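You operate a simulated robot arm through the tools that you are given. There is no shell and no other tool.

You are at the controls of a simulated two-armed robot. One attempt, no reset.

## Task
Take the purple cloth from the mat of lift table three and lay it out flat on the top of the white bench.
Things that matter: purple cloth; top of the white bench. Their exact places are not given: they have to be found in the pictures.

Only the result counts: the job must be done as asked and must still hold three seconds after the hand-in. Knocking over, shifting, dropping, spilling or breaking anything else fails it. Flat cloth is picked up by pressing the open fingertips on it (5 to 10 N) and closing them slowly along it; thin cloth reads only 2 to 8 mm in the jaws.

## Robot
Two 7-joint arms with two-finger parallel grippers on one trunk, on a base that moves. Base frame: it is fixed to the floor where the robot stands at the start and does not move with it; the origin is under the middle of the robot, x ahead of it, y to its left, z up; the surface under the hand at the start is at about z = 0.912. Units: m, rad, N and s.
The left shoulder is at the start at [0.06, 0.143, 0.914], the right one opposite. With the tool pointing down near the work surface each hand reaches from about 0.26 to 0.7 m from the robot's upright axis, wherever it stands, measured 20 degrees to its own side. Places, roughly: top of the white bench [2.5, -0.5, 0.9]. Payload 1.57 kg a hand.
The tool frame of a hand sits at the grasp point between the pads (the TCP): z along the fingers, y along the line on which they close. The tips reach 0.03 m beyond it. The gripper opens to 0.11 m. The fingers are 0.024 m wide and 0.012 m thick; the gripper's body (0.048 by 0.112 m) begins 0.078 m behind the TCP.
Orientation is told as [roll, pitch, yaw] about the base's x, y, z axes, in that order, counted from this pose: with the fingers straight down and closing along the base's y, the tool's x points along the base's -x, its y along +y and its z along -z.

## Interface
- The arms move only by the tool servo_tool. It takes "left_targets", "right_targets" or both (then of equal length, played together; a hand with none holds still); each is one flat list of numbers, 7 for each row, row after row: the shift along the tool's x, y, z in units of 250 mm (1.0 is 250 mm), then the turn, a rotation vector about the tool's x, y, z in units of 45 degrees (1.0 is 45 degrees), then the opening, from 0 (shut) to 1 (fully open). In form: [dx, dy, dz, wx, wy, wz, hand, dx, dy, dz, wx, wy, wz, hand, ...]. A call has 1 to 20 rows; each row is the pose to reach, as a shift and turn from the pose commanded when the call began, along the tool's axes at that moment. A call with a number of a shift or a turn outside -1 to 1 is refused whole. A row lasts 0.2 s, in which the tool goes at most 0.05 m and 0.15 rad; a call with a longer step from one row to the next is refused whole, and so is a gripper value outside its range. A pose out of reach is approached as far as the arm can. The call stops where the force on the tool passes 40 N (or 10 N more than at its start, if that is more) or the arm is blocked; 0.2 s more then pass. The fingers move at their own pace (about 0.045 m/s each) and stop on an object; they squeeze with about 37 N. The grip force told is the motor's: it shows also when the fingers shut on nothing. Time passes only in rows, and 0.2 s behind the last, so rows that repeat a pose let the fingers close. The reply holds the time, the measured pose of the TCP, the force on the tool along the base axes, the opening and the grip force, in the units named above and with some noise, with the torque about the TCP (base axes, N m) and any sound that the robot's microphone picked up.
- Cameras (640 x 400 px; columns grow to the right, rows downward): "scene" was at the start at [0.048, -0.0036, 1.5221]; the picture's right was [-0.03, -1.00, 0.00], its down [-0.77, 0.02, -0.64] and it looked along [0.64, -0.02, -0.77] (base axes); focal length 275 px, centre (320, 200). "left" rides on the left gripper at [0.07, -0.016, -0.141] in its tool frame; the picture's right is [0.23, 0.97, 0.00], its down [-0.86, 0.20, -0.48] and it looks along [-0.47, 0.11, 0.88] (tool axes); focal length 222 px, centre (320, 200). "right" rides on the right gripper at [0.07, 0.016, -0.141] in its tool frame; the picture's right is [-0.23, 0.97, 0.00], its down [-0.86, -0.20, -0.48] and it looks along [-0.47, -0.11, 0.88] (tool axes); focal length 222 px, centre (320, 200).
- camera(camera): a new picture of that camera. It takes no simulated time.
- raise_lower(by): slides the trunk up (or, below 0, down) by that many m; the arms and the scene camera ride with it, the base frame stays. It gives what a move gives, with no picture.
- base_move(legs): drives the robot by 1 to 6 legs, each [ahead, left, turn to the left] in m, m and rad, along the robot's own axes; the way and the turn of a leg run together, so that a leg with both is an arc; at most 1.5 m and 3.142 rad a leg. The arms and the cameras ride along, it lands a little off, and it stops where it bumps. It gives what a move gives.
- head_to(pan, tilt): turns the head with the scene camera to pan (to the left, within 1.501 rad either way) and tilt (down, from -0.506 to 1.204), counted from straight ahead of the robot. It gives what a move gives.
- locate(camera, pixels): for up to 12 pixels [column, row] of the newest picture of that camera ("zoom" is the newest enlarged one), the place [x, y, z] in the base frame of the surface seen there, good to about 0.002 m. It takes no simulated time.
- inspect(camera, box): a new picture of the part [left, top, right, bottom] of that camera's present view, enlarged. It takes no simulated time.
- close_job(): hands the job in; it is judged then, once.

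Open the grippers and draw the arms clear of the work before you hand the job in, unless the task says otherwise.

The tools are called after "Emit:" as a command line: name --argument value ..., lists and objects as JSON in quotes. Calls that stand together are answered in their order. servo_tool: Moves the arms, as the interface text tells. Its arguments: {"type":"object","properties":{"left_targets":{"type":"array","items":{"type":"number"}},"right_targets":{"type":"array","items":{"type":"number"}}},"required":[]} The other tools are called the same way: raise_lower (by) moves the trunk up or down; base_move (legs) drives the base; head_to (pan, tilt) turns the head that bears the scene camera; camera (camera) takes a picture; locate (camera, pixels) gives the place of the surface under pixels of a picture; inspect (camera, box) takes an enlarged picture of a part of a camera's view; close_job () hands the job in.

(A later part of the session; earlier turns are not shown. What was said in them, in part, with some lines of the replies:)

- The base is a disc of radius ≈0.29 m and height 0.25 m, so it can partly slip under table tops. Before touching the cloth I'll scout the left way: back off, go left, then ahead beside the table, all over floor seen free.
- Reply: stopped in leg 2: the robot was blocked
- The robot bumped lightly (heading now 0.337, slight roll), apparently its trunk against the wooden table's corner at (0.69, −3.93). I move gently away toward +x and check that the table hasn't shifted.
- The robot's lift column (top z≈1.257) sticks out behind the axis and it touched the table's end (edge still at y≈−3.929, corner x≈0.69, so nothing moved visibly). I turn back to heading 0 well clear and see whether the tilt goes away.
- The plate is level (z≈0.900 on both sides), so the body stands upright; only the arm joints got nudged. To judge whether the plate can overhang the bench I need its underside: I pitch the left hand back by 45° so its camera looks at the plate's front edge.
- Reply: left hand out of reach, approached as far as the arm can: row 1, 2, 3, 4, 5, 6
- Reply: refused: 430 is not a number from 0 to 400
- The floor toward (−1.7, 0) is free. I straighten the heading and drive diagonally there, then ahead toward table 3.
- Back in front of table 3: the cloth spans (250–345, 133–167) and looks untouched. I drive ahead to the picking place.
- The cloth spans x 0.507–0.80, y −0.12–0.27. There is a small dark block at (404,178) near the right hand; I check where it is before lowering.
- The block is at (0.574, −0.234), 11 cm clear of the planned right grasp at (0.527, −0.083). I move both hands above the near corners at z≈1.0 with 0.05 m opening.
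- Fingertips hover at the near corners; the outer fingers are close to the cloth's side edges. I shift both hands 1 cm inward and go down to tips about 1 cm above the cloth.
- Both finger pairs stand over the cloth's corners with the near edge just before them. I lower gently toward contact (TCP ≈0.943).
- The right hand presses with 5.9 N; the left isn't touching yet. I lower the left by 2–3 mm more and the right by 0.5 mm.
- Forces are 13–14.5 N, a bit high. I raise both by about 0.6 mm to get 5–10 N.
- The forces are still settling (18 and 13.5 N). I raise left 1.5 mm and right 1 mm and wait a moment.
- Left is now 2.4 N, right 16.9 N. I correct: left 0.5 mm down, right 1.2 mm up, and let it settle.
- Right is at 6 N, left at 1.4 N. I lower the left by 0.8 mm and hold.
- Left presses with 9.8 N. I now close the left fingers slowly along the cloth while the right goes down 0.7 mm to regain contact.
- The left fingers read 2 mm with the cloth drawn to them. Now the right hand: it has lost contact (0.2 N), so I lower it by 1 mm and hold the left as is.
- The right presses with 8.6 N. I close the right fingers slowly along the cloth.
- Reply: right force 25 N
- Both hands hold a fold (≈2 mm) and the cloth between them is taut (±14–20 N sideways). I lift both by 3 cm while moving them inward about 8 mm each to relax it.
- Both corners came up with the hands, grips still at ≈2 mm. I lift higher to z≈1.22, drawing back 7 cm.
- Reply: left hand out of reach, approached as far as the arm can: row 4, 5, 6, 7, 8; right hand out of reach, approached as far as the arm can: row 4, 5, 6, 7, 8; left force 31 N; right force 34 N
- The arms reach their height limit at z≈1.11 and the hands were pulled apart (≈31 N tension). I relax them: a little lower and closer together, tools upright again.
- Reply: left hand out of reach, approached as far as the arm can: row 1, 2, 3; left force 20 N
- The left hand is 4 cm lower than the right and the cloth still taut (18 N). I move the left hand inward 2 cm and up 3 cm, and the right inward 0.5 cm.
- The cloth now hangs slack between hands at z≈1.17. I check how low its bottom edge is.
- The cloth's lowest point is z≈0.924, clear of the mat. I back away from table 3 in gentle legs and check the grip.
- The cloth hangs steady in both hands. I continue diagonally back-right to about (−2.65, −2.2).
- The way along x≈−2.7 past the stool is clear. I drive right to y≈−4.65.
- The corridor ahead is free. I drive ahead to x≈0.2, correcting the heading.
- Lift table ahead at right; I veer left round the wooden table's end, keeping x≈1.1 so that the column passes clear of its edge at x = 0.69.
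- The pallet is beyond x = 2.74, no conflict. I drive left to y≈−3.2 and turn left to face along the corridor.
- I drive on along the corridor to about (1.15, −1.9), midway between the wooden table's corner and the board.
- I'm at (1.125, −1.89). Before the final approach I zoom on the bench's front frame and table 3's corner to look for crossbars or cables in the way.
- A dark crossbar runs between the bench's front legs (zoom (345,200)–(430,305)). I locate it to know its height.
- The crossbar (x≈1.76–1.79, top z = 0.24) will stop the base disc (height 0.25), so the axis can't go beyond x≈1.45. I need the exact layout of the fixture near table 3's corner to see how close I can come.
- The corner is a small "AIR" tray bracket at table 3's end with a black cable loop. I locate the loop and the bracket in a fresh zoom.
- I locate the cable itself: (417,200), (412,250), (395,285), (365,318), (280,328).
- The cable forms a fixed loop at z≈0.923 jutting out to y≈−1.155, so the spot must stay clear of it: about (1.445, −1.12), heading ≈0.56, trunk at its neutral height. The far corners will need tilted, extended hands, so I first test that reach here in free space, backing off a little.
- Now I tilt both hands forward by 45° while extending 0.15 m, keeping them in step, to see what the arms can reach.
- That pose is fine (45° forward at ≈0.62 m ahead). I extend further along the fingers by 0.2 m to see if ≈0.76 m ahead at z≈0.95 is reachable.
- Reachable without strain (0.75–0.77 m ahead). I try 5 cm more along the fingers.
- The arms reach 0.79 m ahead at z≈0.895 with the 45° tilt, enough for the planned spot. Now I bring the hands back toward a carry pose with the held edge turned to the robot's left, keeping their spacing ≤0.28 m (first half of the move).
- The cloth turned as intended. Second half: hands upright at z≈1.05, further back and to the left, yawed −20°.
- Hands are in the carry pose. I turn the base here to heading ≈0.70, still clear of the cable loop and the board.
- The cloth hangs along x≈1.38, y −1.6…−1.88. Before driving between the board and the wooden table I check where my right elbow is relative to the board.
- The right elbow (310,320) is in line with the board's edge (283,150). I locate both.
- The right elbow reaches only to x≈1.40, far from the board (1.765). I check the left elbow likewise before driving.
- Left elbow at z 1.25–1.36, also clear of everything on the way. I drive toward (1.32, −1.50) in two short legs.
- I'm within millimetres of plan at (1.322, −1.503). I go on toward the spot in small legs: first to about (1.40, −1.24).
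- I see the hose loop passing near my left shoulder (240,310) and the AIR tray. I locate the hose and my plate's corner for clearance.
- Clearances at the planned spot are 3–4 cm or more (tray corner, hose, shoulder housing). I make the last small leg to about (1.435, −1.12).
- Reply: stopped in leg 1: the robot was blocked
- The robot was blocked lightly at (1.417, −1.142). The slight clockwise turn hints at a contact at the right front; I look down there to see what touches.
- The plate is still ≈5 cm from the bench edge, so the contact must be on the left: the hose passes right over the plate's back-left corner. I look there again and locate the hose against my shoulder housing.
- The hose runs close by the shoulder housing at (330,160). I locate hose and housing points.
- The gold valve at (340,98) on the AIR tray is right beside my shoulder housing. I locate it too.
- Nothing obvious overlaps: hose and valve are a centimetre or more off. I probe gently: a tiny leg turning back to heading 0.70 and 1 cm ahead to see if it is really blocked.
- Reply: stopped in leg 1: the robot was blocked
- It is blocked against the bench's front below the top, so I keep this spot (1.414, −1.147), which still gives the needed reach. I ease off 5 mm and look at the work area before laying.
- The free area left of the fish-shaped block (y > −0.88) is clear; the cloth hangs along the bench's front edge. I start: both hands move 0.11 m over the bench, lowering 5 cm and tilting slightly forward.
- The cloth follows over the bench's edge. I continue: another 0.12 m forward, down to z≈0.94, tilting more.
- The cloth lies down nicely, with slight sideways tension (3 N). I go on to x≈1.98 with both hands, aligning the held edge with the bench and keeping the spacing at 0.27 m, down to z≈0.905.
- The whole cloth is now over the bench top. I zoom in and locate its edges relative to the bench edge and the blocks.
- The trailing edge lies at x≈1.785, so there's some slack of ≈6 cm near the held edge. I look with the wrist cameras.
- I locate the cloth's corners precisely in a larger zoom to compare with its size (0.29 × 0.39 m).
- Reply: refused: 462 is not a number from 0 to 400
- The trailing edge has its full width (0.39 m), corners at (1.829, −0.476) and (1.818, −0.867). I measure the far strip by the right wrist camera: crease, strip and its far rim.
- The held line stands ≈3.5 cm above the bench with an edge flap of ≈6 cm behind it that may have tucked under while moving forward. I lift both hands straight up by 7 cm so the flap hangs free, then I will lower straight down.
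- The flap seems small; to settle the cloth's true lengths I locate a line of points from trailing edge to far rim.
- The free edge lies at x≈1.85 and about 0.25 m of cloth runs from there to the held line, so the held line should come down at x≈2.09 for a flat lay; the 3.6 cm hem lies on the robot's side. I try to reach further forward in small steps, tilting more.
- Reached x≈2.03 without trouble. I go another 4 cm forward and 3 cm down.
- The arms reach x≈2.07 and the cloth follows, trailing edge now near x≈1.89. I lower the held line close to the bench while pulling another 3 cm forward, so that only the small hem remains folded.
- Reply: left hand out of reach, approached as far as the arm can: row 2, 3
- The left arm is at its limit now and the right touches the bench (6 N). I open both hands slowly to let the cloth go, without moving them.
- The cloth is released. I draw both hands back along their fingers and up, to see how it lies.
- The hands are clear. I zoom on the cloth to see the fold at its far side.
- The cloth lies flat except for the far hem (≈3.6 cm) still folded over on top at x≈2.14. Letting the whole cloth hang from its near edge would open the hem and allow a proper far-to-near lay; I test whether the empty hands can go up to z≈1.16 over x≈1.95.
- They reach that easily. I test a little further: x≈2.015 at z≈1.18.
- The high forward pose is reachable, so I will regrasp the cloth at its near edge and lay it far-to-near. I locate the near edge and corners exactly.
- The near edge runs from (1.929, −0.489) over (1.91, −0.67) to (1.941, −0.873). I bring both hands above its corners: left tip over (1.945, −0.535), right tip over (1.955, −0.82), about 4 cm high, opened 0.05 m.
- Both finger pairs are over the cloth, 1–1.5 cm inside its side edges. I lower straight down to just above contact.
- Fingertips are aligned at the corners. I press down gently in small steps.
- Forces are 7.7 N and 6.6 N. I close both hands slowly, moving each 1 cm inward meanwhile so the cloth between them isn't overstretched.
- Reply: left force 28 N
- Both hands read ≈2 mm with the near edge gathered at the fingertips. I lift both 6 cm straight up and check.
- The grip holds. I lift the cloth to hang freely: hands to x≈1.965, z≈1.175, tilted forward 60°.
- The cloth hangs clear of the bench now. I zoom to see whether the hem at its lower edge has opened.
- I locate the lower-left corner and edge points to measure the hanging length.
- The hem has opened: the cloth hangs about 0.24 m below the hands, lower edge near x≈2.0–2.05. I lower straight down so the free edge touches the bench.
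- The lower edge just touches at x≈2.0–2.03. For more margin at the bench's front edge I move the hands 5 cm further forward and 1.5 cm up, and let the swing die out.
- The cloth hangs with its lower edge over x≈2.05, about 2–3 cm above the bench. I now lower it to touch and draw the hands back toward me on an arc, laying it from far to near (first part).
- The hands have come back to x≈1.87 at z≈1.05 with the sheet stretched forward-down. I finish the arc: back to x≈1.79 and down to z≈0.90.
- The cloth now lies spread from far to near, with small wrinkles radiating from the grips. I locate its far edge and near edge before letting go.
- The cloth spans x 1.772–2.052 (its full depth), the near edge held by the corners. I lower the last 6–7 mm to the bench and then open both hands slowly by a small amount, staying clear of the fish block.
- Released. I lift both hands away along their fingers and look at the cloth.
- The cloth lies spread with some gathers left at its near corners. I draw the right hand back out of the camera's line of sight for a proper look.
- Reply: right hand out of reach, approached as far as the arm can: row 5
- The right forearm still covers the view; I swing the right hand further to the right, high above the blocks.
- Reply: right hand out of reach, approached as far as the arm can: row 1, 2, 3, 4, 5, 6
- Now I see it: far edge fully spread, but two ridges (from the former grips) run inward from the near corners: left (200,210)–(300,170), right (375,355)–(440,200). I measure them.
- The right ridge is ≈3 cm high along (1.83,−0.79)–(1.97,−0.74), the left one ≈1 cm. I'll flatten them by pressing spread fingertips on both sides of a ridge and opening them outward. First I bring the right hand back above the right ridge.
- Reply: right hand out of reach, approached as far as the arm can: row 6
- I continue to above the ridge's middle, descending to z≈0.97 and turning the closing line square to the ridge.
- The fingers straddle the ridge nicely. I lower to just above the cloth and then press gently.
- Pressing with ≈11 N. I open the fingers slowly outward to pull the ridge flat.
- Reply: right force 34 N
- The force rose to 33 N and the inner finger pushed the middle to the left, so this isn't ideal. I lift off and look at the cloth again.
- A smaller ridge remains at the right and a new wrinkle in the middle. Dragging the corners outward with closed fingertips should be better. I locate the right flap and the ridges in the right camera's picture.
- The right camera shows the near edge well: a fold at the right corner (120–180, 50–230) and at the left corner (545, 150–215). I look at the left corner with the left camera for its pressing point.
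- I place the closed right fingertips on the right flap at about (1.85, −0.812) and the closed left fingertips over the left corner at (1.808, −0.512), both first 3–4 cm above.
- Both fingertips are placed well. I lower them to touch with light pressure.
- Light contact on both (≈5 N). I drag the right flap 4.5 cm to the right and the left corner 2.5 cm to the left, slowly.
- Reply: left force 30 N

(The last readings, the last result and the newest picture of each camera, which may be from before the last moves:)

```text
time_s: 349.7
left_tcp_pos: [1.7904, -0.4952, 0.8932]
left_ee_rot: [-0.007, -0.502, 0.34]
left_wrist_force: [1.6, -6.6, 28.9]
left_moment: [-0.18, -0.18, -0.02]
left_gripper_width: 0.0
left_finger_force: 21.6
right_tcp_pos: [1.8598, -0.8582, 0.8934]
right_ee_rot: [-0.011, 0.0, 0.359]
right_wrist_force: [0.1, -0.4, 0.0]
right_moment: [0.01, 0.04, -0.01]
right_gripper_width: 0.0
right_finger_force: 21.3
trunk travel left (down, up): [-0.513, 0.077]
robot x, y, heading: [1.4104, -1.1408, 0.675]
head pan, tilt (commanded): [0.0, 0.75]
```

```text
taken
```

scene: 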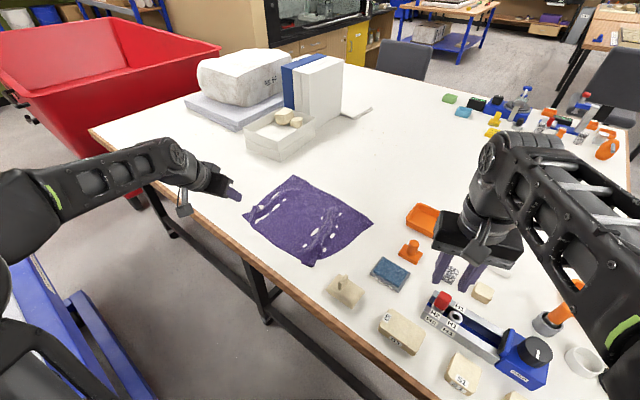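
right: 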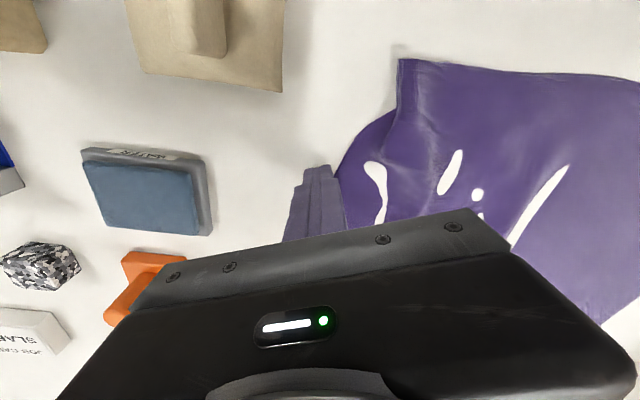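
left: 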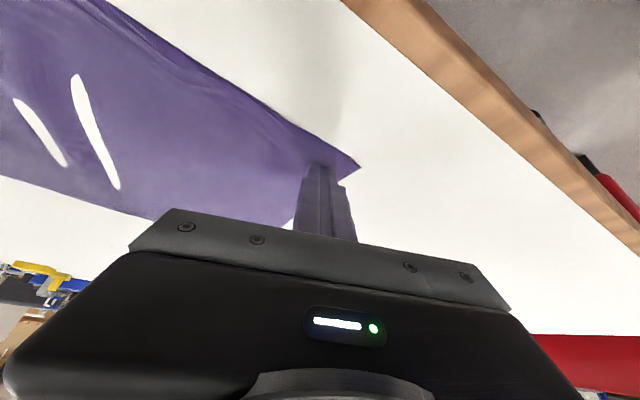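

The left corner came out beautifully smooth; the right finger lost contact. I keep the left as an anchor (slightly relieved), lift the right, set it back on the flap and press a bit more.

Emit:
servo_tool --left_targets '[-0.002, 0, -0.004, 0, 0, 0, 0, -0.002, 0, -0.004, 0, 0, 0, 0, -0.002, 0, -0.004, 0, 0, 0, 0, -0.002, 0, -0.004, 0, 0, 0, 0, -0.002, 0, -0.004, 0, 0, 0, 0, -0.002, 0, -0.004, 0, 0, 0, 0]' --right_targets '[0, 0, -0.08, 0, 0, 0, 0, -0.02, 0.1, -0.08, 0, 0, 0, 0, -0.04, 0.199, -0.08, 0, 0, 0, 0, -0.04, 0.199, -0.01, 0, 0, 0, 0, -0.04, 0.199, 0.01, 0, 0, 0, 0, -0.04, 0.199, 0.014, 0, 0, 0, 0]'

Emit:
camera --camera "right"

```text
time_s: 351.1
left_tcp_pos: [1.789, -0.4951, 0.893]
left_ee_rot: [-0.005, -0.5, 0.34]
left_wrist_force: [4.8, 0.3, 19.0]
left_moment: [0.09, -0.2, 0.0]
left_gripper_width: 0.0
left_finger_force: 21.6
right_tcp_pos: [1.8497, -0.8082, 0.891]
right_ee_rot: [-0.007, -0.004, 0.36]
right_wrist_force: [-1.5, -7.9, 31.5]
right_moment: [-0.14, 0.46, 0.09]
right_gripper_width: 0.0
right_finger_force: 21.1
trunk travel left (down, up): [-0.513, 0.077]
robot x, y, heading: [1.4065, -1.1452, 0.682]
head pan, tilt (commanded): [0.0, 0.75]
```

```text
taken
```

right: 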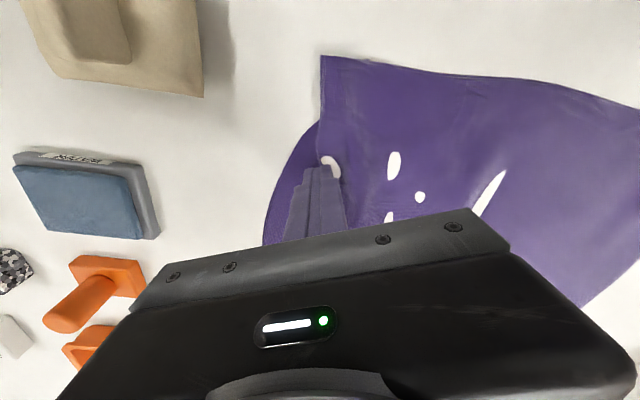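

The right presses firmly (31 N); I ease it by 0.8 mm and drag the flap 5 cm to the right.

Emit:
servo_tool --left_targets '[0, 0, 0, 0, 0, 0, 0, 0, 0, 0, 0, 0, 0, 0, 0, 0, 0, 0, 0, 0, 0, 0, 0, 0, 0, 0, 0, 0, 0, 0, 0, 0, 0, 0, 0, 0, 0, 0, 0, 0, 0, 0, 0, 0, 0, 0, 0, 0, 0, 0, 0, 0, 0, 0, 0, 0, 0, 0, 0, 0, 0, 0, 0]' --right_targets '[0, 0, -0.003, 0, 0, 0, 0, 0.005, -0.024, -0.003, 0, 0, 0, 0, 0.011, -0.048, -0.003, 0, 0, 0, 0, 0.016, -0.072, -0.003, 0, 0, 0, 0, 0.022, -0.096, -0.003, 0, 0, 0, 0, 0.027, -0.12, -0.003, 0, 0, 0, 0, 0.033, -0.144, -0.003, 0, 0, 0, 0, 0.038, -0.168, -0.003, 0, 0, 0, 0, 0.044, -0.19, -0.003, 0, 0, 0, 0]'

Emit:
camera --camera "right"

```text
time_s: 353.1
left_tcp_pos: [1.7891, -0.4961, 0.8934]
left_ee_rot: [-0.007, -0.5, 0.341]
left_wrist_force: [-3.1, -2.0, 19.9]
left_moment: [-0.02, 0.04, 0.01]
left_gripper_width: 0.0
left_finger_force: 21.4
right_tcp_pos: [1.8563, -0.8553, 0.8923]
right_ee_rot: [-0.006, -0.006, 0.362]
right_wrist_force: [-3.5, 13.7, 36.4]
right_moment: [0.46, 0.56, -0.18]
right_gripper_width: 0.0001
right_finger_force: 21.3
trunk travel left (down, up): [-0.513, 0.077]
robot x, y, heading: [1.4058, -1.14, 0.668]
head pan, tilt (commanded): [0.0, 0.75]
```

```text
taken
```

right: 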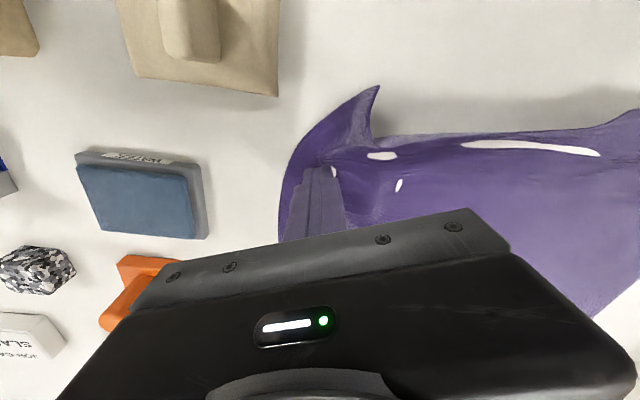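

The flap followed. I lift both hands and look at the whole cloth.

Emit:
servo_tool --left_targets '[-0.01, 0, -0.03, 0, 0, 0, 0, -0.06, 0, -0.15, 0, 0, 0, 0, -0.06, 0, -0.3, 0, 0, 0, 0, -0.06, 0, -0.45, 0, 0, 0, 0, -0.06, 0, -0.6, 0, 0, 0, 0]' --right_targets '[0, 0, -0.03, 0, 0, 0, 0, 0, 0, -0.15, 0, 0, 0, 0, 0.03, -0.1, -0.3, 0, 0, 0, 0, 0.06, -0.25, -0.45, 0, 0, 0, 0, 0.08, -0.4, -0.6, 0, 0, 0, 0]'

Emit:
inspect --camera "scene" --box '[220, 140, 390, 280]'

Emit:
camera --camera "right"

Emit:
camera --camera "left"

```text
refused: row 4 steps farther than a row can; nothing moved
```

```text
2.86 times, centred on (305, 210) of scene
```

zoom: 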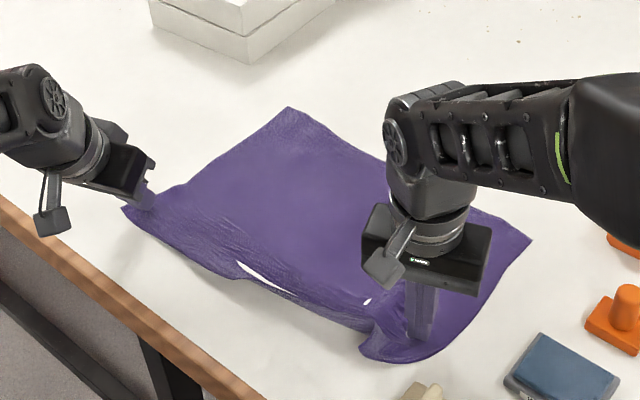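

```text
taken
```

right: 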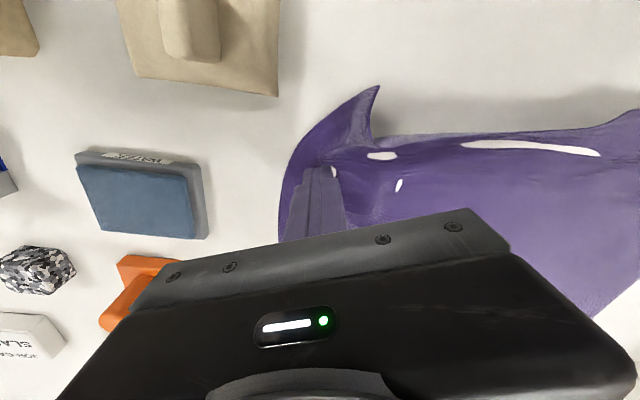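

```text
taken
```

left: 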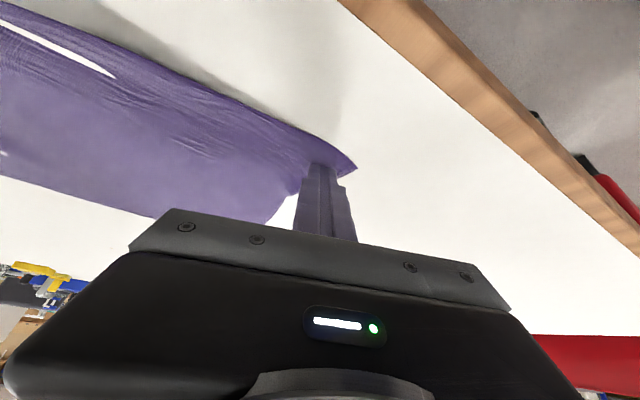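

The sheet is nearly smooth now, with tension along the near edge. I lift both hands (smaller steps) and look again.

Emit:
servo_tool --left_targets '[-0.01, 0, -0.03, 0, 0, 0, 0, -0.06, 0, -0.15, 0, 0, 0, 0, -0.06, 0, -0.3, 0, 0, 0, 0, -0.06, 0, -0.45, 0, 0, 0, 0, -0.06, 0, -0.6, 0, 0, 0, 0]' --right_targets '[0, 0, -0.03, 0, 0, 0, 0, 0, 0, -0.15, 0, 0, 0, 0, 0, -0.05, -0.3, 0, 0, 0, 0, 0, -0.15, -0.45, 0, 0, 0, 0, 0, -0.25, -0.6, 0, 0, 0, 0]'

Emit:
inspect --camera "scene" --box '[220, 140, 390, 280]'

Emit:
camera --camera "right"

Emit:
camera --camera "left"

```text
time_s: 354.3
left_tcp_pos: [1.7353, -0.5144, 1.0319]
left_ee_rot: [-0.006, -0.499, 0.341]
left_wrist_force: [-0.3, -0.3, 0.2]
left_moment: [0.01, 0.01, -0.05]
left_gripper_width: 0.0001
left_finger_force: 21.8
right_tcp_pos: [1.8782, -0.9132, 1.04]
right_ee_rot: [-0.013, 0.002, 0.361]
right_wrist_force: [0.4, 1.0, -0.6]
right_moment: [0.01, 0.02, 0.0]
right_gripper_width: 0.0001
right_finger_force: 20.8
trunk travel left (down, up): [-0.513, 0.077]
robot x, y, heading: [1.4096, -1.1382, 0.672]
head pan, tilt (commanded): [0.0, 0.75]
```

```text
2.86 times, centred on (305, 210) of scene
```

zoom: 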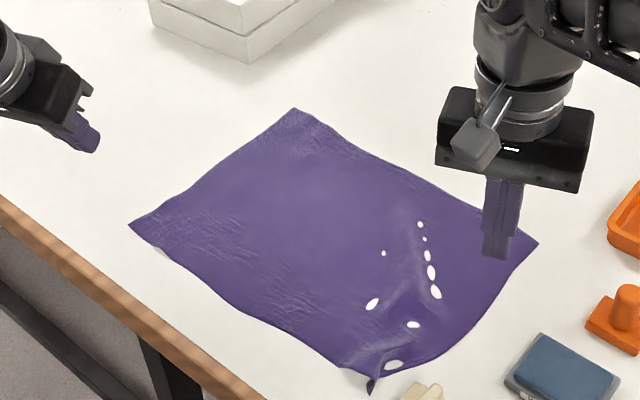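

```text
taken
```

right: 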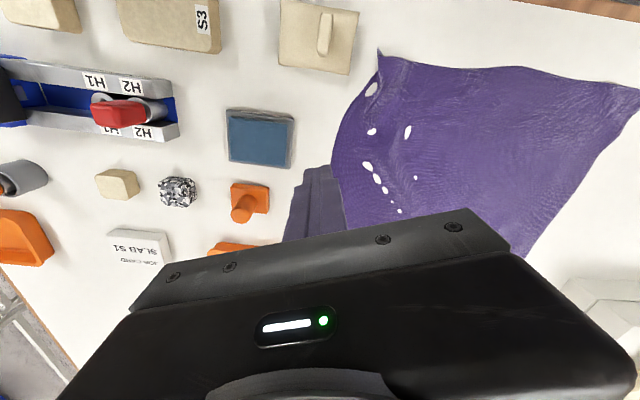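

```text
taken
```

left: 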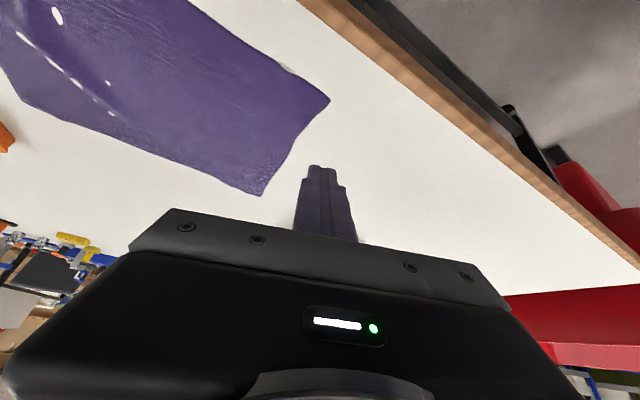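

Very good: everything is flat except a low ridge and a curled tip at the near-right corner (372,385). I locate that corner exactly.

Emit:
locate --camera "right" --pixels '[[380, 58], [372, 90], [350, 85], [335, 120], [340, 160], [390, 110], [405, 135], [375, 175], [385, 200], [355, 130], [370, 150], [420, 70]]'

Emit:
inspect --camera "right" --box '[290, 30, 470, 240]'

Emit:
inspect --camera "scene" --box '[310, 200, 400, 285]'

```text
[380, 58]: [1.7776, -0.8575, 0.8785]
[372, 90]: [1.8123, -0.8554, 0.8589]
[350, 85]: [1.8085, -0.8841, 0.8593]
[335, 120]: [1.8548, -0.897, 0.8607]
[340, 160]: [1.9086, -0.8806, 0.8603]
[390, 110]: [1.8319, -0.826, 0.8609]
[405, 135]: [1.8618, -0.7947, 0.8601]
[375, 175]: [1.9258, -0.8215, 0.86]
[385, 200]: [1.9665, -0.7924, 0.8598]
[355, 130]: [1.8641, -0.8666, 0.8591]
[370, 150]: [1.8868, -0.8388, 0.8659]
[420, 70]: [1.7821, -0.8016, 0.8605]
```

```text
1.90 times, centred on (380, 135) of right
```

zoom: 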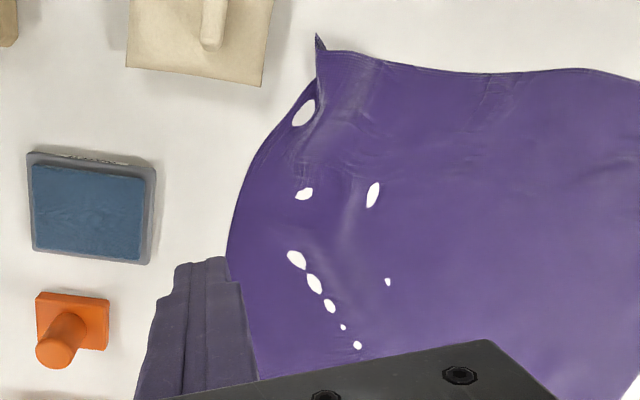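

```text
4.71 times, centred on (355, 242) of scene
```

zoom: 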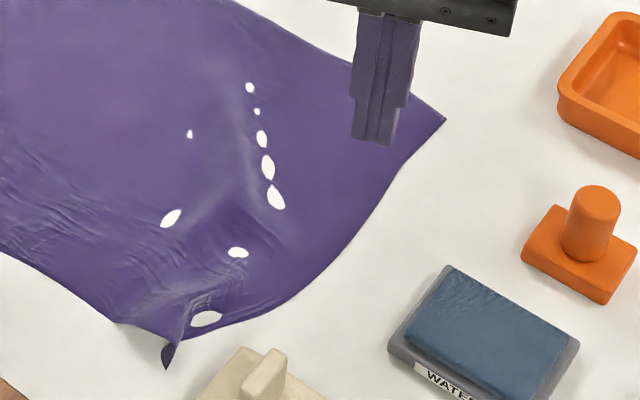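

Only the corner tip (raised 1.8 cm at (1.778, −0.858)) and a shallow 6 mm ridge remain. I check the fish block's and sponge's nearest sides for finger clearance.

Emit:
locate --camera "right" --pixels '[[350, 72], [356, 40], [345, 60], [353, 60], [330, 72], [293, 118], [292, 160], [290, 130], [300, 72], [352, 20]]'

```text
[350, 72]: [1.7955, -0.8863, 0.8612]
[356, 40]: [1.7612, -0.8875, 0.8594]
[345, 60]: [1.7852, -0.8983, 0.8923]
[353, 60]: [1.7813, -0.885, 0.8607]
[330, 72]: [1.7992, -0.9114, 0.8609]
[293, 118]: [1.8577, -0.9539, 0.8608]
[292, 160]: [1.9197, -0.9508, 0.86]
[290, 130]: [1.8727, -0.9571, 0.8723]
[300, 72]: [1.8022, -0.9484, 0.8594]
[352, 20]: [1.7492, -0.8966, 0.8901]
```

The fish block ends at y≈−0.893 (x ≤ 1.795) and the sponge at y≈−0.955, so there is room. I set the closed right fingertips on the flap near the corner at (1.832, −0.856).

Emit:
servo_tool --right_targets '[0.025, 0.08, 0.08, 0, 0, 0, 0, 0.05, 0.15, 0.16, 0, 0, 0, 0, 0.075, 0.22, 0.3, 0, 0, 0, 0, 0.092, 0.279, 0.44, 0, 0, 0, 0, 0.092, 0.279, 0.56, 0, 0, 0, 0, 0.092, 0.279, 0.594, 0, 0, 0, 0, 0.092, 0.279, 0.598, 0, 0, 0, 0]'

Emit:
camera --camera "right"

```text
time_s: 355.9
left_tcp_pos: [1.7349, -0.5127, 1.0312]
left_ee_rot: [-0.008, -0.499, 0.341]
left_wrist_force: [0.2, 0.4, 0.6]
left_moment: [0.04, 0.0, 0.03]
left_gripper_width: 0.0001
left_finger_force: 21.3
right_tcp_pos: [1.8337, -0.8585, 0.8911]
right_ee_rot: [-0.009, -0.001, 0.358]
right_wrist_force: [0.7, -2.1, 8.1]
right_moment: [-0.04, 0.11, 0.03]
right_gripper_width: 0.0
right_finger_force: 21.8
trunk travel left (down, up): [-0.513, 0.077]
robot x, y, heading: [1.4111, -1.1351, 0.678]
head pan, tilt (commanded): [0.0, 0.75]
```

```text
taken
```

right: 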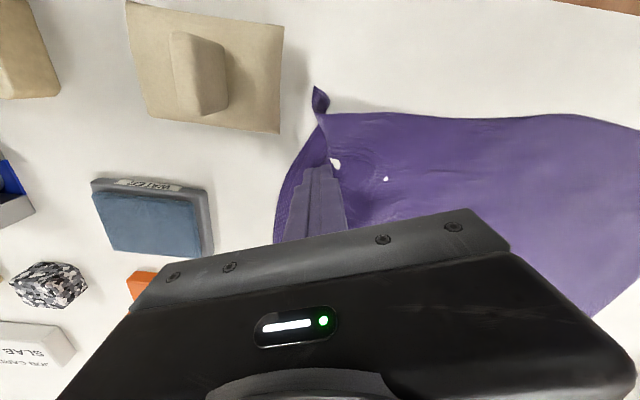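

8 N on the flap. I drag it 2.8 cm to the right with slightly more pressure.

Emit:
servo_tool --right_targets '[0, 0, 0.001, 0, 0, 0, 0, 0.005, -0.015, 0.002, 0, 0, 0, 0, 0.01, -0.03, 0.002, 0, 0, 0, 0, 0.015, -0.045, 0.002, 0, 0, 0, 0, 0.02, -0.06, 0.002, 0, 0, 0, 0, 0.025, -0.075, 0.002, 0, 0, 0, 0, 0.03, -0.09, 0.002, 0, 0, 0, 0, 0.035, -0.105, 0.002, 0, 0, 0, 0]'

Emit:
camera --camera "right"

```text
time_s: 357.7
left_tcp_pos: [1.7353, -0.5125, 1.0326]
left_ee_rot: [-0.007, -0.499, 0.343]
left_wrist_force: [1.1, 0.5, -0.5]
left_moment: [0.01, 0.01, -0.02]
left_gripper_width: 0.0
left_finger_force: 21.1
right_tcp_pos: [1.8341, -0.8846, 0.8918]
right_ee_rot: [-0.007, -0.003, 0.362]
right_wrist_force: [-0.4, 8.1, 32.0]
right_moment: [0.2, 0.36, -0.04]
right_gripper_width: 0.0
right_finger_force: 21.5
trunk travel left (down, up): [-0.513, 0.077]
robot x, y, heading: [1.409, -1.1391, 0.676]
head pan, tilt (commanded): [0.0, 0.75]
```

```text
taken
```

right: 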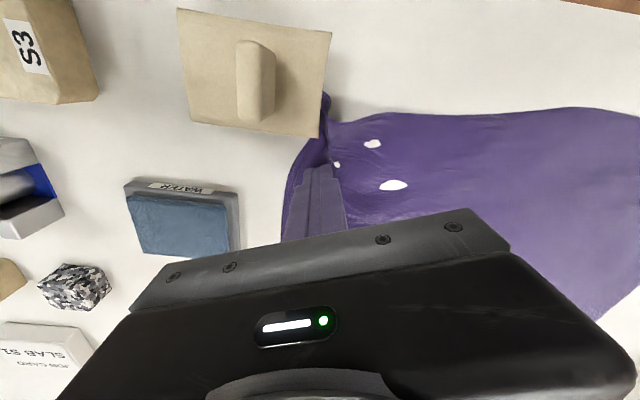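

The corner tip has come close to the fish block, so I stop here, lift and look.

Emit:
servo_tool --right_targets '[0, 0, -0.03, 0, 0, 0, 0, 0, 0, -0.15, 0, 0, 0, 0, 0, 0, -0.3, 0, 0, 0, 0, -0.05, -0.1, -0.45, 0, 0, 0, 0, -0.1, -0.2, -0.6, 0, 0, 0, 0]'

Emit:
camera --camera "right"

Emit:
inspect --camera "scene" --box '[220, 150, 400, 290]'

```text
time_s: 358.9
left_tcp_pos: [1.7354, -0.5124, 1.0315]
left_ee_rot: [-0.007, -0.497, 0.342]
left_wrist_force: [0.1, -0.5, -0.5]
left_moment: [0.04, -0.02, 0.02]
left_gripper_width: 0.0001
left_finger_force: 21.1
right_tcp_pos: [1.8719, -0.9193, 1.0436]
right_ee_rot: [-0.012, 0.001, 0.361]
right_wrist_force: [0.5, -0.2, 0.2]
right_moment: [0.02, -0.01, -0.03]
right_gripper_width: 0.0001
right_finger_force: 20.9
trunk travel left (down, up): [-0.513, 0.077]
robot x, y, heading: [1.409, -1.1409, 0.68]
head pan, tilt (commanded): [0.0, 0.75]
```

```text
taken
```

right: 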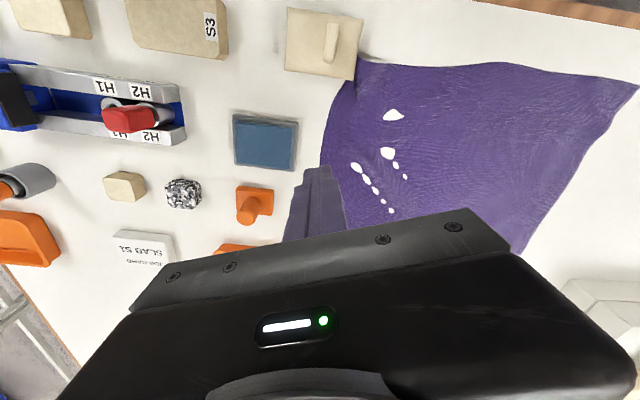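

```text
2.86 times, centred on (310, 220) of scene
```

zoom: 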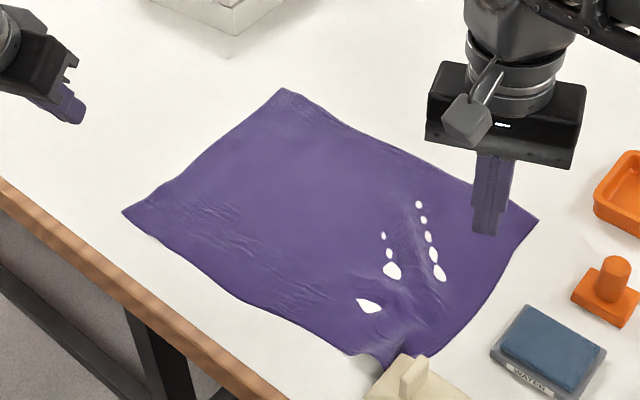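

The cloth is flat now, but its near-right corner touches or nearly touches the fish block. I check the block's position against before and where the corner lies.

Emit:
locate --camera "right" --pixels '[[354, 76], [360, 45], [362, 22], [357, 62], [350, 70], [345, 82], [352, 85], [340, 90], [365, 62], [372, 62], [325, 130], [330, 75]]'

Emit:
inspect --camera "right" --box '[270, 0, 430, 140]'

Emit:
inspect --camera "scene" --box '[300, 235, 370, 290]'

```text
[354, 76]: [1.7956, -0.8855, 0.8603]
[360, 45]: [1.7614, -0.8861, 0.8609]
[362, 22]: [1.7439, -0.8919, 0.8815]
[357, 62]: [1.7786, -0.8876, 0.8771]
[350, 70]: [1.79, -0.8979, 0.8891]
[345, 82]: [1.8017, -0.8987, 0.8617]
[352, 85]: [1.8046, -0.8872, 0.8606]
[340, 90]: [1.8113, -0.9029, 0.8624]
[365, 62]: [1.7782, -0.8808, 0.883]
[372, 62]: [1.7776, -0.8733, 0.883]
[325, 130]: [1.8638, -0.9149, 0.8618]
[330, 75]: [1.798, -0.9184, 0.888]
```

```text
2.86 times, centred on (350, 70) of right
```

zoom: 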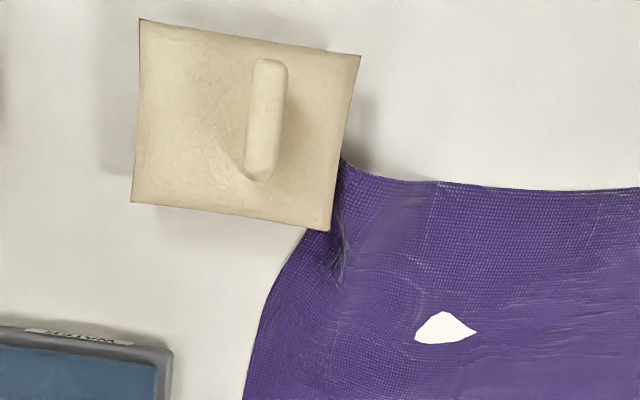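

```text
7.27 times, centred on (335, 262) of scene
```

zoom: 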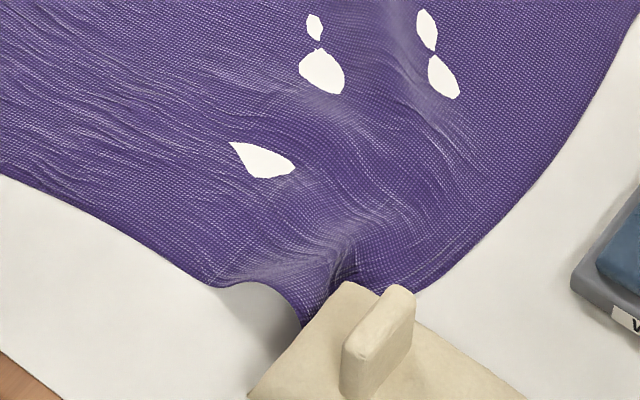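

The block hasn't moved, but the corner leans against it, so I want to pull the whole cloth a few centimetres to the left. I look with the left camera for the pressing point at the near-left corner.

Emit:
camera --camera "left"

Emit:
locate --camera "left" --pixels '[[325, 102], [315, 110], [300, 120], [290, 100], [262, 190], [290, 145], [280, 90], [250, 120]]'

```text
taken
```

left: 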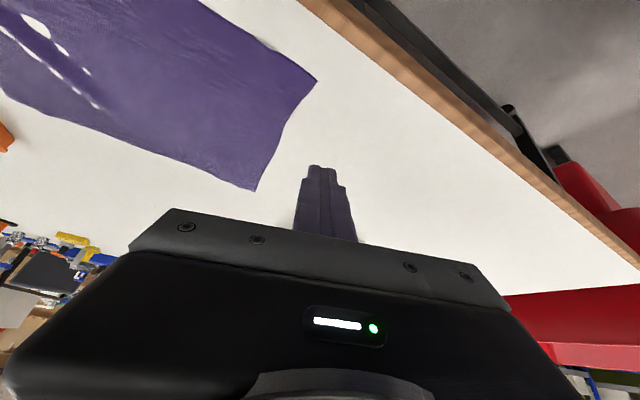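

```text
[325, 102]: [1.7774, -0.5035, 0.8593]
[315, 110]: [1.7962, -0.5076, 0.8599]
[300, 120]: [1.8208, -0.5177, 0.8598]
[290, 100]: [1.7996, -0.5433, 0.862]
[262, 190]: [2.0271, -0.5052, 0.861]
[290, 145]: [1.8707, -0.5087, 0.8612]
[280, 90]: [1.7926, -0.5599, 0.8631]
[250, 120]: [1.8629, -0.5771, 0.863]
```

The near-left corner is at (316,80) in this view. I locate it and then press at about (1.80, −0.545) to pull left.

Emit:
locate --camera "left" --pixels '[[314, 82], [306, 84], [253, 187], [285, 130], [270, 165], [300, 90]]'

Emit:
servo_tool --left_targets '[-0.06, -0.02, 0.12, 0, 0, 0, 0, -0.09, -0.06, 0.26, 0, 0, 0, 0, -0.09, -0.1, 0.4, 0, 0, 0, 0]'

Emit:
camera --camera "left"

```text
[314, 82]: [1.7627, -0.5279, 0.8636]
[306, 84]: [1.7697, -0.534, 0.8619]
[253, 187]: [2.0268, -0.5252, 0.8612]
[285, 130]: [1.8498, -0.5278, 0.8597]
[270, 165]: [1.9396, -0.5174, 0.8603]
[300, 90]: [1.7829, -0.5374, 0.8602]
```

```text
time_s: 359.7
left_tcp_pos: [1.8061, -0.5161, 0.9534]
left_ee_rot: [-0.007, -0.5, 0.342]
left_wrist_force: [-0.7, -0.6, 0.5]
left_moment: [0.04, 0.01, 0.01]
left_gripper_width: 0.0
left_finger_force: 21.1
right_tcp_pos: [1.873, -0.9192, 1.0413]
right_ee_rot: [-0.01, 0.0, 0.359]
right_wrist_force: [0.6, 0.0, 0.4]
right_moment: [0.02, 0.0, 0.01]
right_gripper_width: 0.0
right_finger_force: 21.4
trunk travel left (down, up): [-0.513, 0.077]
robot x, y, heading: [1.4064, -1.1373, 0.677]
head pan, tilt (commanded): [0.0, 0.75]
```

```text
taken
```

left: 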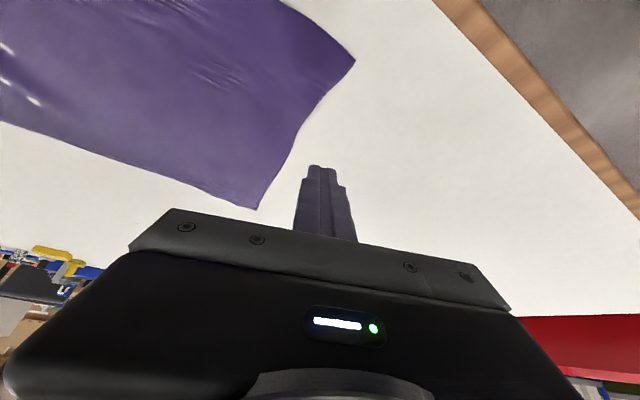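

The cloth's left edge is at y≈−0.526, so a shift of ≈3.5 cm to the left is right. I set the closed left fingertips on it at about (1.82, −0.55) and press.

Emit:
servo_tool --left_targets '[0.05, -0.05, 0.056, 0, 0, 0, 0, 0.1, -0.1, 0.112, 0, 0, 0, 0, 0.151, -0.147, 0.168, 0, 0, 0, 0, 0.1615, -0.147, 0.187, 0, 0, 0, 0, 0.165, -0.147, 0.193, 0, 0, 0, 0, 0.166, -0.147, 0.195, 0, 0, 0, 0]'

```text
time_s: 361.1
left_tcp_pos: [1.8074, -0.5551, 0.8946]
left_ee_rot: [-0.006, -0.504, 0.34]
left_wrist_force: [-0.9, -2.8, 16.7]
left_moment: [-0.1, 0.04, -0.01]
left_gripper_width: 0.0
left_finger_force: 21.6
right_tcp_pos: [1.8728, -0.9196, 1.0426]
right_ee_rot: [-0.011, -0.001, 0.361]
right_wrist_force: [0.5, 0.2, -0.4]
right_moment: [0.01, -0.02, -0.05]
right_gripper_width: 0.0
right_finger_force: 21.3
trunk travel left (down, up): [-0.513, 0.077]
robot x, y, heading: [1.4058, -1.1399, 0.676]
head pan, tilt (commanded): [0.0, 0.75]
```

17 N of pressure. I drag 4 cm to the left, slowly.

Emit:
servo_tool --left_targets '[-0.005, 0.015, 0.0026, 0, 0, 0, 0, -0.009, 0.03, 0.0052, 0, 0, 0, 0, -0.014, 0.045, 0.0078, 0, 0, 0, 0, -0.019, 0.06, 0.0104, 0, 0, 0, 0, -0.024, 0.075, 0.013, 0, 0, 0, 0, -0.028, 0.09, 0.0156, 0, 0, 0, 0, -0.033, 0.105, 0.018, 0, 0, 0, 0, -0.038, 0.12, 0.021, 0, 0, 0, 0, -0.042, 0.135, 0.0234, 0, 0, 0, 0, -0.047, 0.15, 0.026, 0, 0, 0, 0]'

Emit:
camera --camera "right"

Emit:
inspect --camera "scene" --box '[220, 150, 400, 290]'

```text
time_s: 363.3
left_tcp_pos: [1.8074, -0.5142, 0.8935]
left_ee_rot: [-0.008, -0.5, 0.339]
left_wrist_force: [-0.8, -6.9, 27.2]
left_moment: [-0.16, -0.1, 0.0]
left_gripper_width: 0.0
left_finger_force: 21.3
right_tcp_pos: [1.873, -0.9203, 1.0444]
right_ee_rot: [-0.009, 0.001, 0.36]
right_wrist_force: [0.1, 0.5, -0.4]
right_moment: [0.04, 0.0, 0.03]
right_gripper_width: 0.0
right_finger_force: 21.1
trunk travel left (down, up): [-0.513, 0.077]
robot x, y, heading: [1.4085, -1.1402, 0.674]
head pan, tilt (commanded): [0.0, 0.75]
```

```text
taken
```

right: 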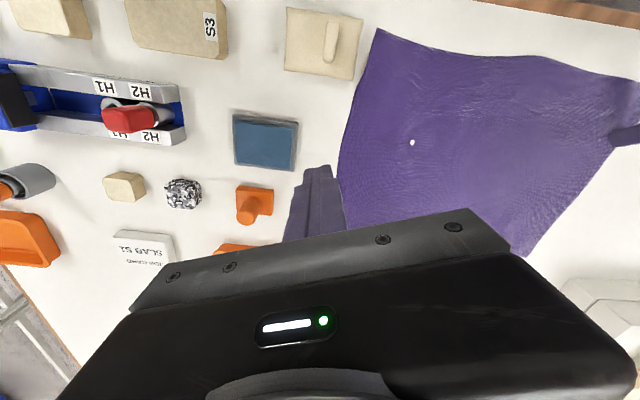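

```text
2.86 times, centred on (310, 220) of scene
```

zoom: 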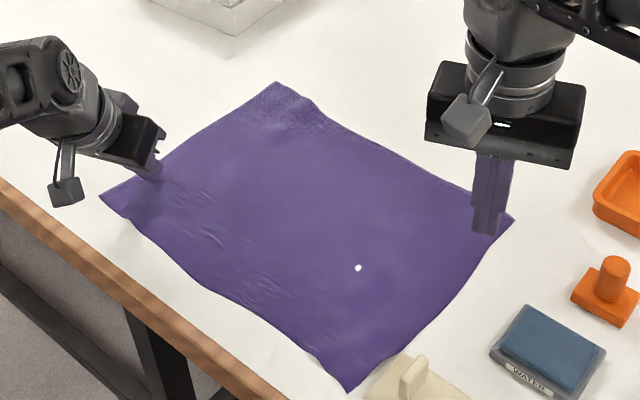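

The cloth is now flat all over and its right corner is free of the block. I lift the left hand straight off and check.

Emit:
servo_tool --left_targets '[-0.01, 0, -0.02, 0, 0, 0, 0, -0.05, 0, -0.1, 0, 0, 0, 0, -0.08, 0, -0.22, 0, 0, 0, 0, -0.1, 0, -0.37, 0, 0, 0, 0, -0.1, 0, -0.55, 0, 0, 0, 0, -0.1, 0, -0.7, 0, 0, 0, 0]'

Emit:
camera --camera "scene"

Emit:
inspect --camera "scene" --box '[220, 150, 400, 290]'

Emit:
camera --camera "right"

Emit:
camera --camera "left"

```text
time_s: 364.7
left_tcp_pos: [1.7499, -0.537, 1.0551]
left_ee_rot: [-0.008, -0.499, 0.34]
left_wrist_force: [0.0, 0.2, 0.8]
left_moment: [0.0, 0.0, 0.0]
left_gripper_width: 0.0
left_finger_force: 21.4
right_tcp_pos: [1.8731, -0.9193, 1.0416]
right_ee_rot: [-0.012, 0.001, 0.359]
right_wrist_force: [-0.7, 1.1, -0.3]
right_moment: [0.01, 0.01, -0.03]
right_gripper_width: 0.0
right_finger_force: 21.3
trunk travel left (down, up): [-0.513, 0.077]
robot x, y, heading: [1.411, -1.1435, 0.677]
head pan, tilt (commanded): [0.0, 0.75]
```

```text
taken
```

scene: 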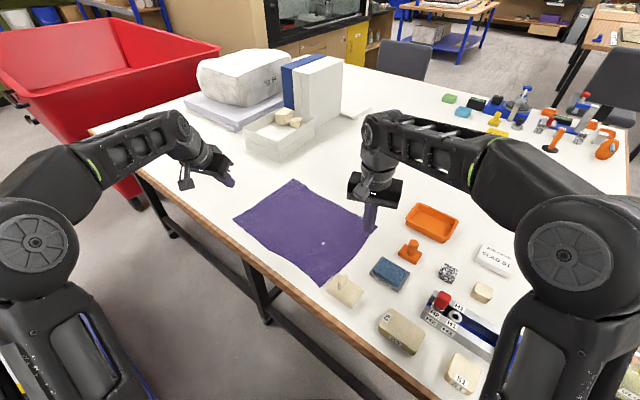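

```text
2.86 times, centred on (310, 220) of scene
```

zoom: 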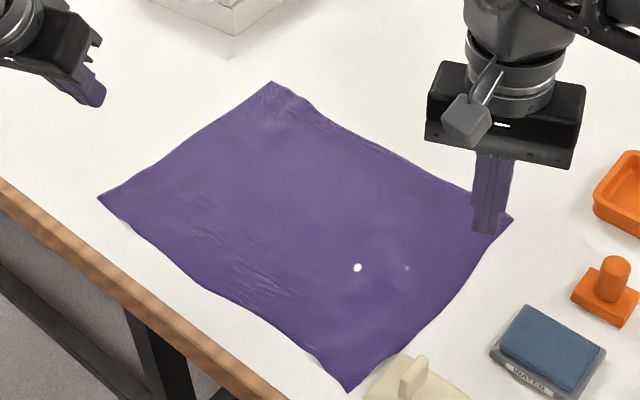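

```text
taken
```

right: 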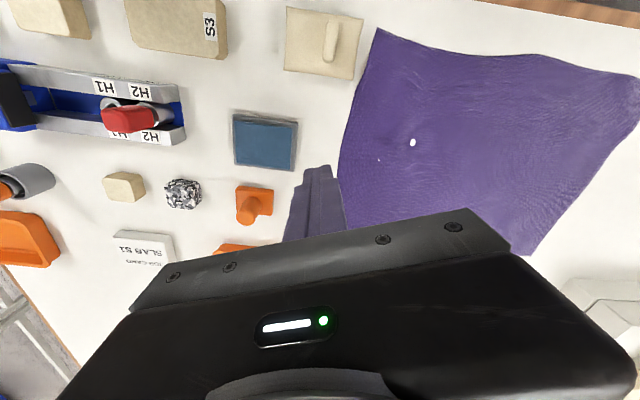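

```text
taken
```

left: 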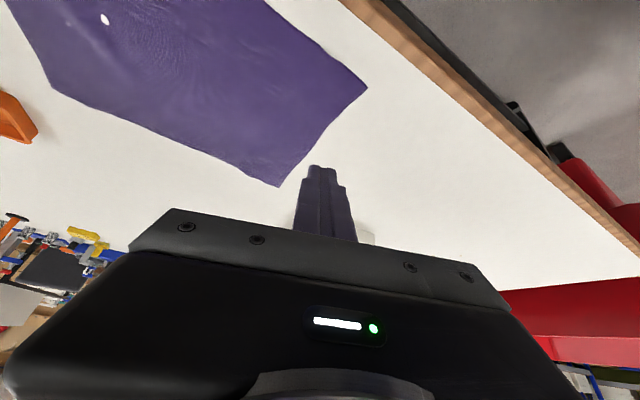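

The cloth lies smooth and flat. I measure its corners and some heights for a final check.

Emit:
inspect --camera "scene" --box '[220, 150, 400, 290]'

Emit:
locate --camera "zoom" --pixels '[[102, 199], [347, 384], [505, 225], [272, 86], [180, 275], [290, 330], [320, 360], [420, 270], [300, 200], [380, 250], [200, 220], [440, 320]]'

Emit:
inspect --camera "right" --box '[280, 0, 460, 140]'

```text
2.86 times, centred on (310, 220) of scene
```

zoom: 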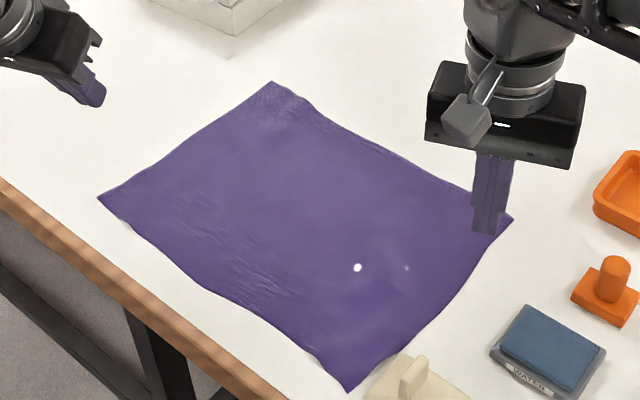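

```text
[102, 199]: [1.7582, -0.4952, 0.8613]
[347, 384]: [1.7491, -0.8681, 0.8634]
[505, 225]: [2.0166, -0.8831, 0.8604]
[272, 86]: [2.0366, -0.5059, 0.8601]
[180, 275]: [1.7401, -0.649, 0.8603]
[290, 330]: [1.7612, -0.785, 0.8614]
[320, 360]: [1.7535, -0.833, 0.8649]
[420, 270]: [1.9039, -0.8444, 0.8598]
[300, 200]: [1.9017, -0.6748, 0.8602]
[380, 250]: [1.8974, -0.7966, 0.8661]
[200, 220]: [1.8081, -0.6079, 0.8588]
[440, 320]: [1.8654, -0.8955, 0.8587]
```

```text
2.86 times, centred on (370, 70) of right
```

zoom: 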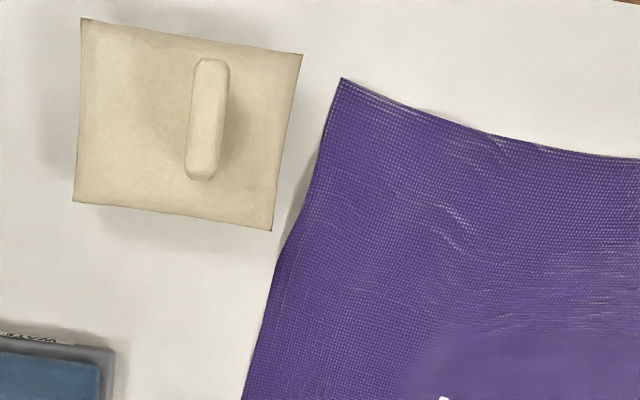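

All corners lie on the bench (x 1.74–2.04, y −0.495…−0.895, heights within ≈6 mm), clear of the block. I now draw both hands up and back toward the robot and open the grippers.

Emit:
servo_tool --left_targets '[0, 0, -0.1, 0, 0, 0, 0, 0.05, 0, -0.16, 0, 0.1, 0, 0, 0.1, 0.005, -0.22, 0, 0.21, 0, 0.1, 0.15, 0.01, -0.27, 0, 0.32, 0, 0.3, 0.2, 0.015, -0.31, 0, 0.43, 0, 0.5, 0.25, 0.02, -0.33, 0, 0.54, 0, 0.8, 0.29, 0.02, -0.34, 0, 0.637, 0, 1]' --right_targets '[0, 0, -0.1, 0, 0, 0, 0, 0, 0, -0.2, 0, 0, 0, 0, 0.16, 0.02, -0.21, 0, 0, 0, 0.1, 0.33, 0.04, -0.22, 0, 0, 0, 0.3, 0.49, 0.06, -0.23, 0, 0, 0, 0.5, 0.65, 0.08, -0.24, 0, 0, 0, 0.8, 0.819, 0.095, -0.24, 0, 0, 0, 1]'

Emit:
camera --camera "scene"

```text
time_s: 366.3
left_tcp_pos: [1.6635, -0.5604, 1.0949]
left_ee_rot: [0.002, -0.09, 0.328]
left_wrist_force: [0.1, 0.9, 0.5]
left_moment: [-0.11, 0.1, 0.03]
left_gripper_width: 0.0934
left_finger_force: 0.1
left hand out of reach, approached as far as the arm can: row 6, 7
right_tcp_pos: [1.6946, -0.973, 1.0809]
right_ee_rot: [-0.064, 0.056, 0.298]
right_wrist_force: [2.0, -3.8, 4.1]
right_moment: [0.41, 0.2, -0.07]
right_gripper_width: 0.0935
right_finger_force: 0.1
right hand out of reach, approached as far as the arm can: row 2
trunk travel left (down, up): [-0.513, 0.077]
robot x, y, heading: [1.4062, -1.142, 0.672]
head pan, tilt (commanded): [0.0, 0.75]
```

```text
taken
```

scene: 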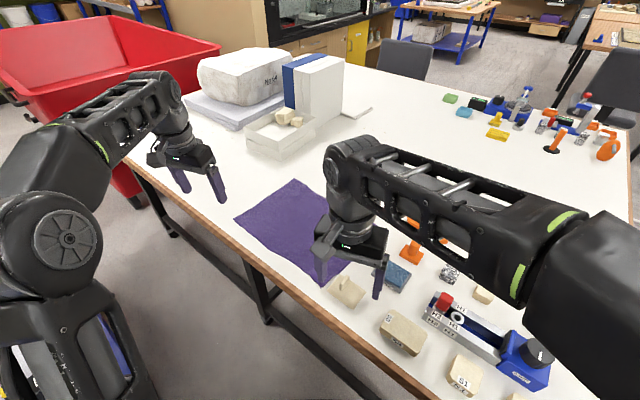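

Both grippers are open and about 0.2 m above and in front of the cloth. I hold still for a second to confirm nothing is touched and take a last close look.

Emit:
servo_tool --left_targets '[0, 0, 0, 0, 0, 0, 1, 0, 0, 0, 0, 0, 0, 1, 0, 0, 0, 0, 0, 0, 1, 0, 0, 0, 0, 0, 0, 1]' --right_targets '[0.02, -0.03, -0.02, 0, 0, 0, 1, 0.04, -0.06, -0.04, 0, 0, 0, 1, 0.04, -0.06, -0.04, 0, 0, 0, 1, 0.04, -0.06, -0.04, 0, 0, 0, 1]'

Emit:
inspect --camera "scene" --box '[210, 150, 420, 310]'

Emit:
camera --camera "right"

Emit:
camera --camera "left"

```text
time_s: 367.3
left_tcp_pos: [1.665, -0.5654, 1.0971]
left_ee_rot: [0.004, -0.092, 0.326]
left_wrist_force: [0.6, -0.3, -0.1]
left_moment: [-0.01, 0.0, -0.01]
left_gripper_width: 0.1099
left_finger_force: 0.1
right_tcp_pos: [1.6756, -0.9832, 1.1041]
right_ee_rot: [-0.011, 0.0, 0.359]
right_wrist_force: [-0.3, 0.6, -0.6]
right_moment: [-0.02, -0.03, 0.02]
right_gripper_width: 0.1098
right_finger_force: 0.1
right hand out of reach, approached as far as the arm can: row 2, 3, 4
trunk travel left (down, up): [-0.513, 0.077]
robot x, y, heading: [1.4113, -1.1373, 0.675]
head pan, tilt (commanded): [0.0, 0.75]
```

```text
2.50 times, centred on (315, 230) of scene
```

zoom: 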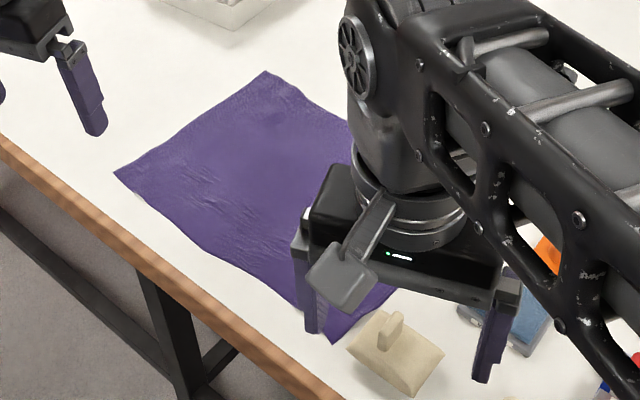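

```text
taken
```

right: 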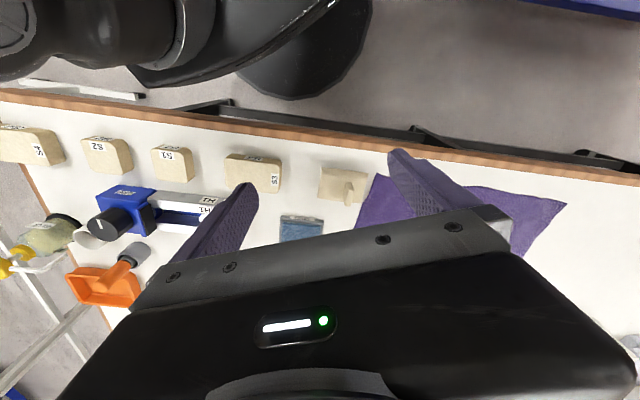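

```text
taken
```

left: 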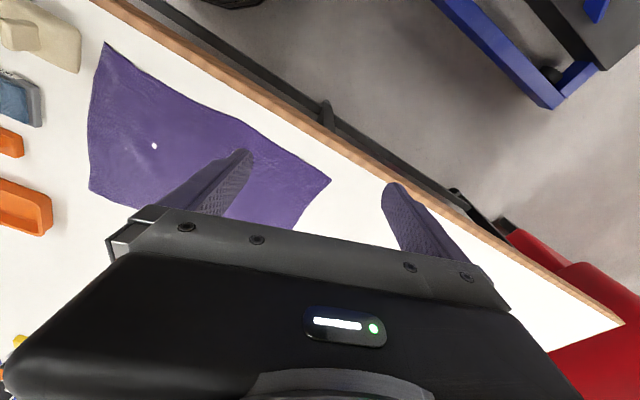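

The cloth lies flat on the white bench with a visible gap to the block. Both grippers are open and clear, and every object on the bench stands where it was. I hand the job in.

Emit:
close_job

```text
The job is handed in.
```

I took the purple cloth from lift table three and laid it flat on the front of the white bench, then handed the job in. I don't know the verdict yet; the hand-in only confirmed receipt.

- **How it lies:** all four corners are on the bench top, at x 1.74 to 2.04 and y about -0.50 to -0.90. Apart from one bump of about 6 mm, the heights I measured were within about 5 mm of the bench top.
- **Nearby block:** the cloth's right edge passes about 5 to 10 mm from the fish-shaped block without touching it. The near-right corner leaned against the block for a moment before I pulled the cloth left; the block's position measured the same before and after.
- **Bumps while driving:** the base touched the end of the wooden table once on the scouting drive, and the front of the bench below its top twice on the final approach. I measured the wooden table's edge afterwards and it had not moved visibly. The bench's front edge still measured about x = 1.69 after its bumps.
- **At hand-in:** both grippers were open and about 0.2 m clear of the cloth.
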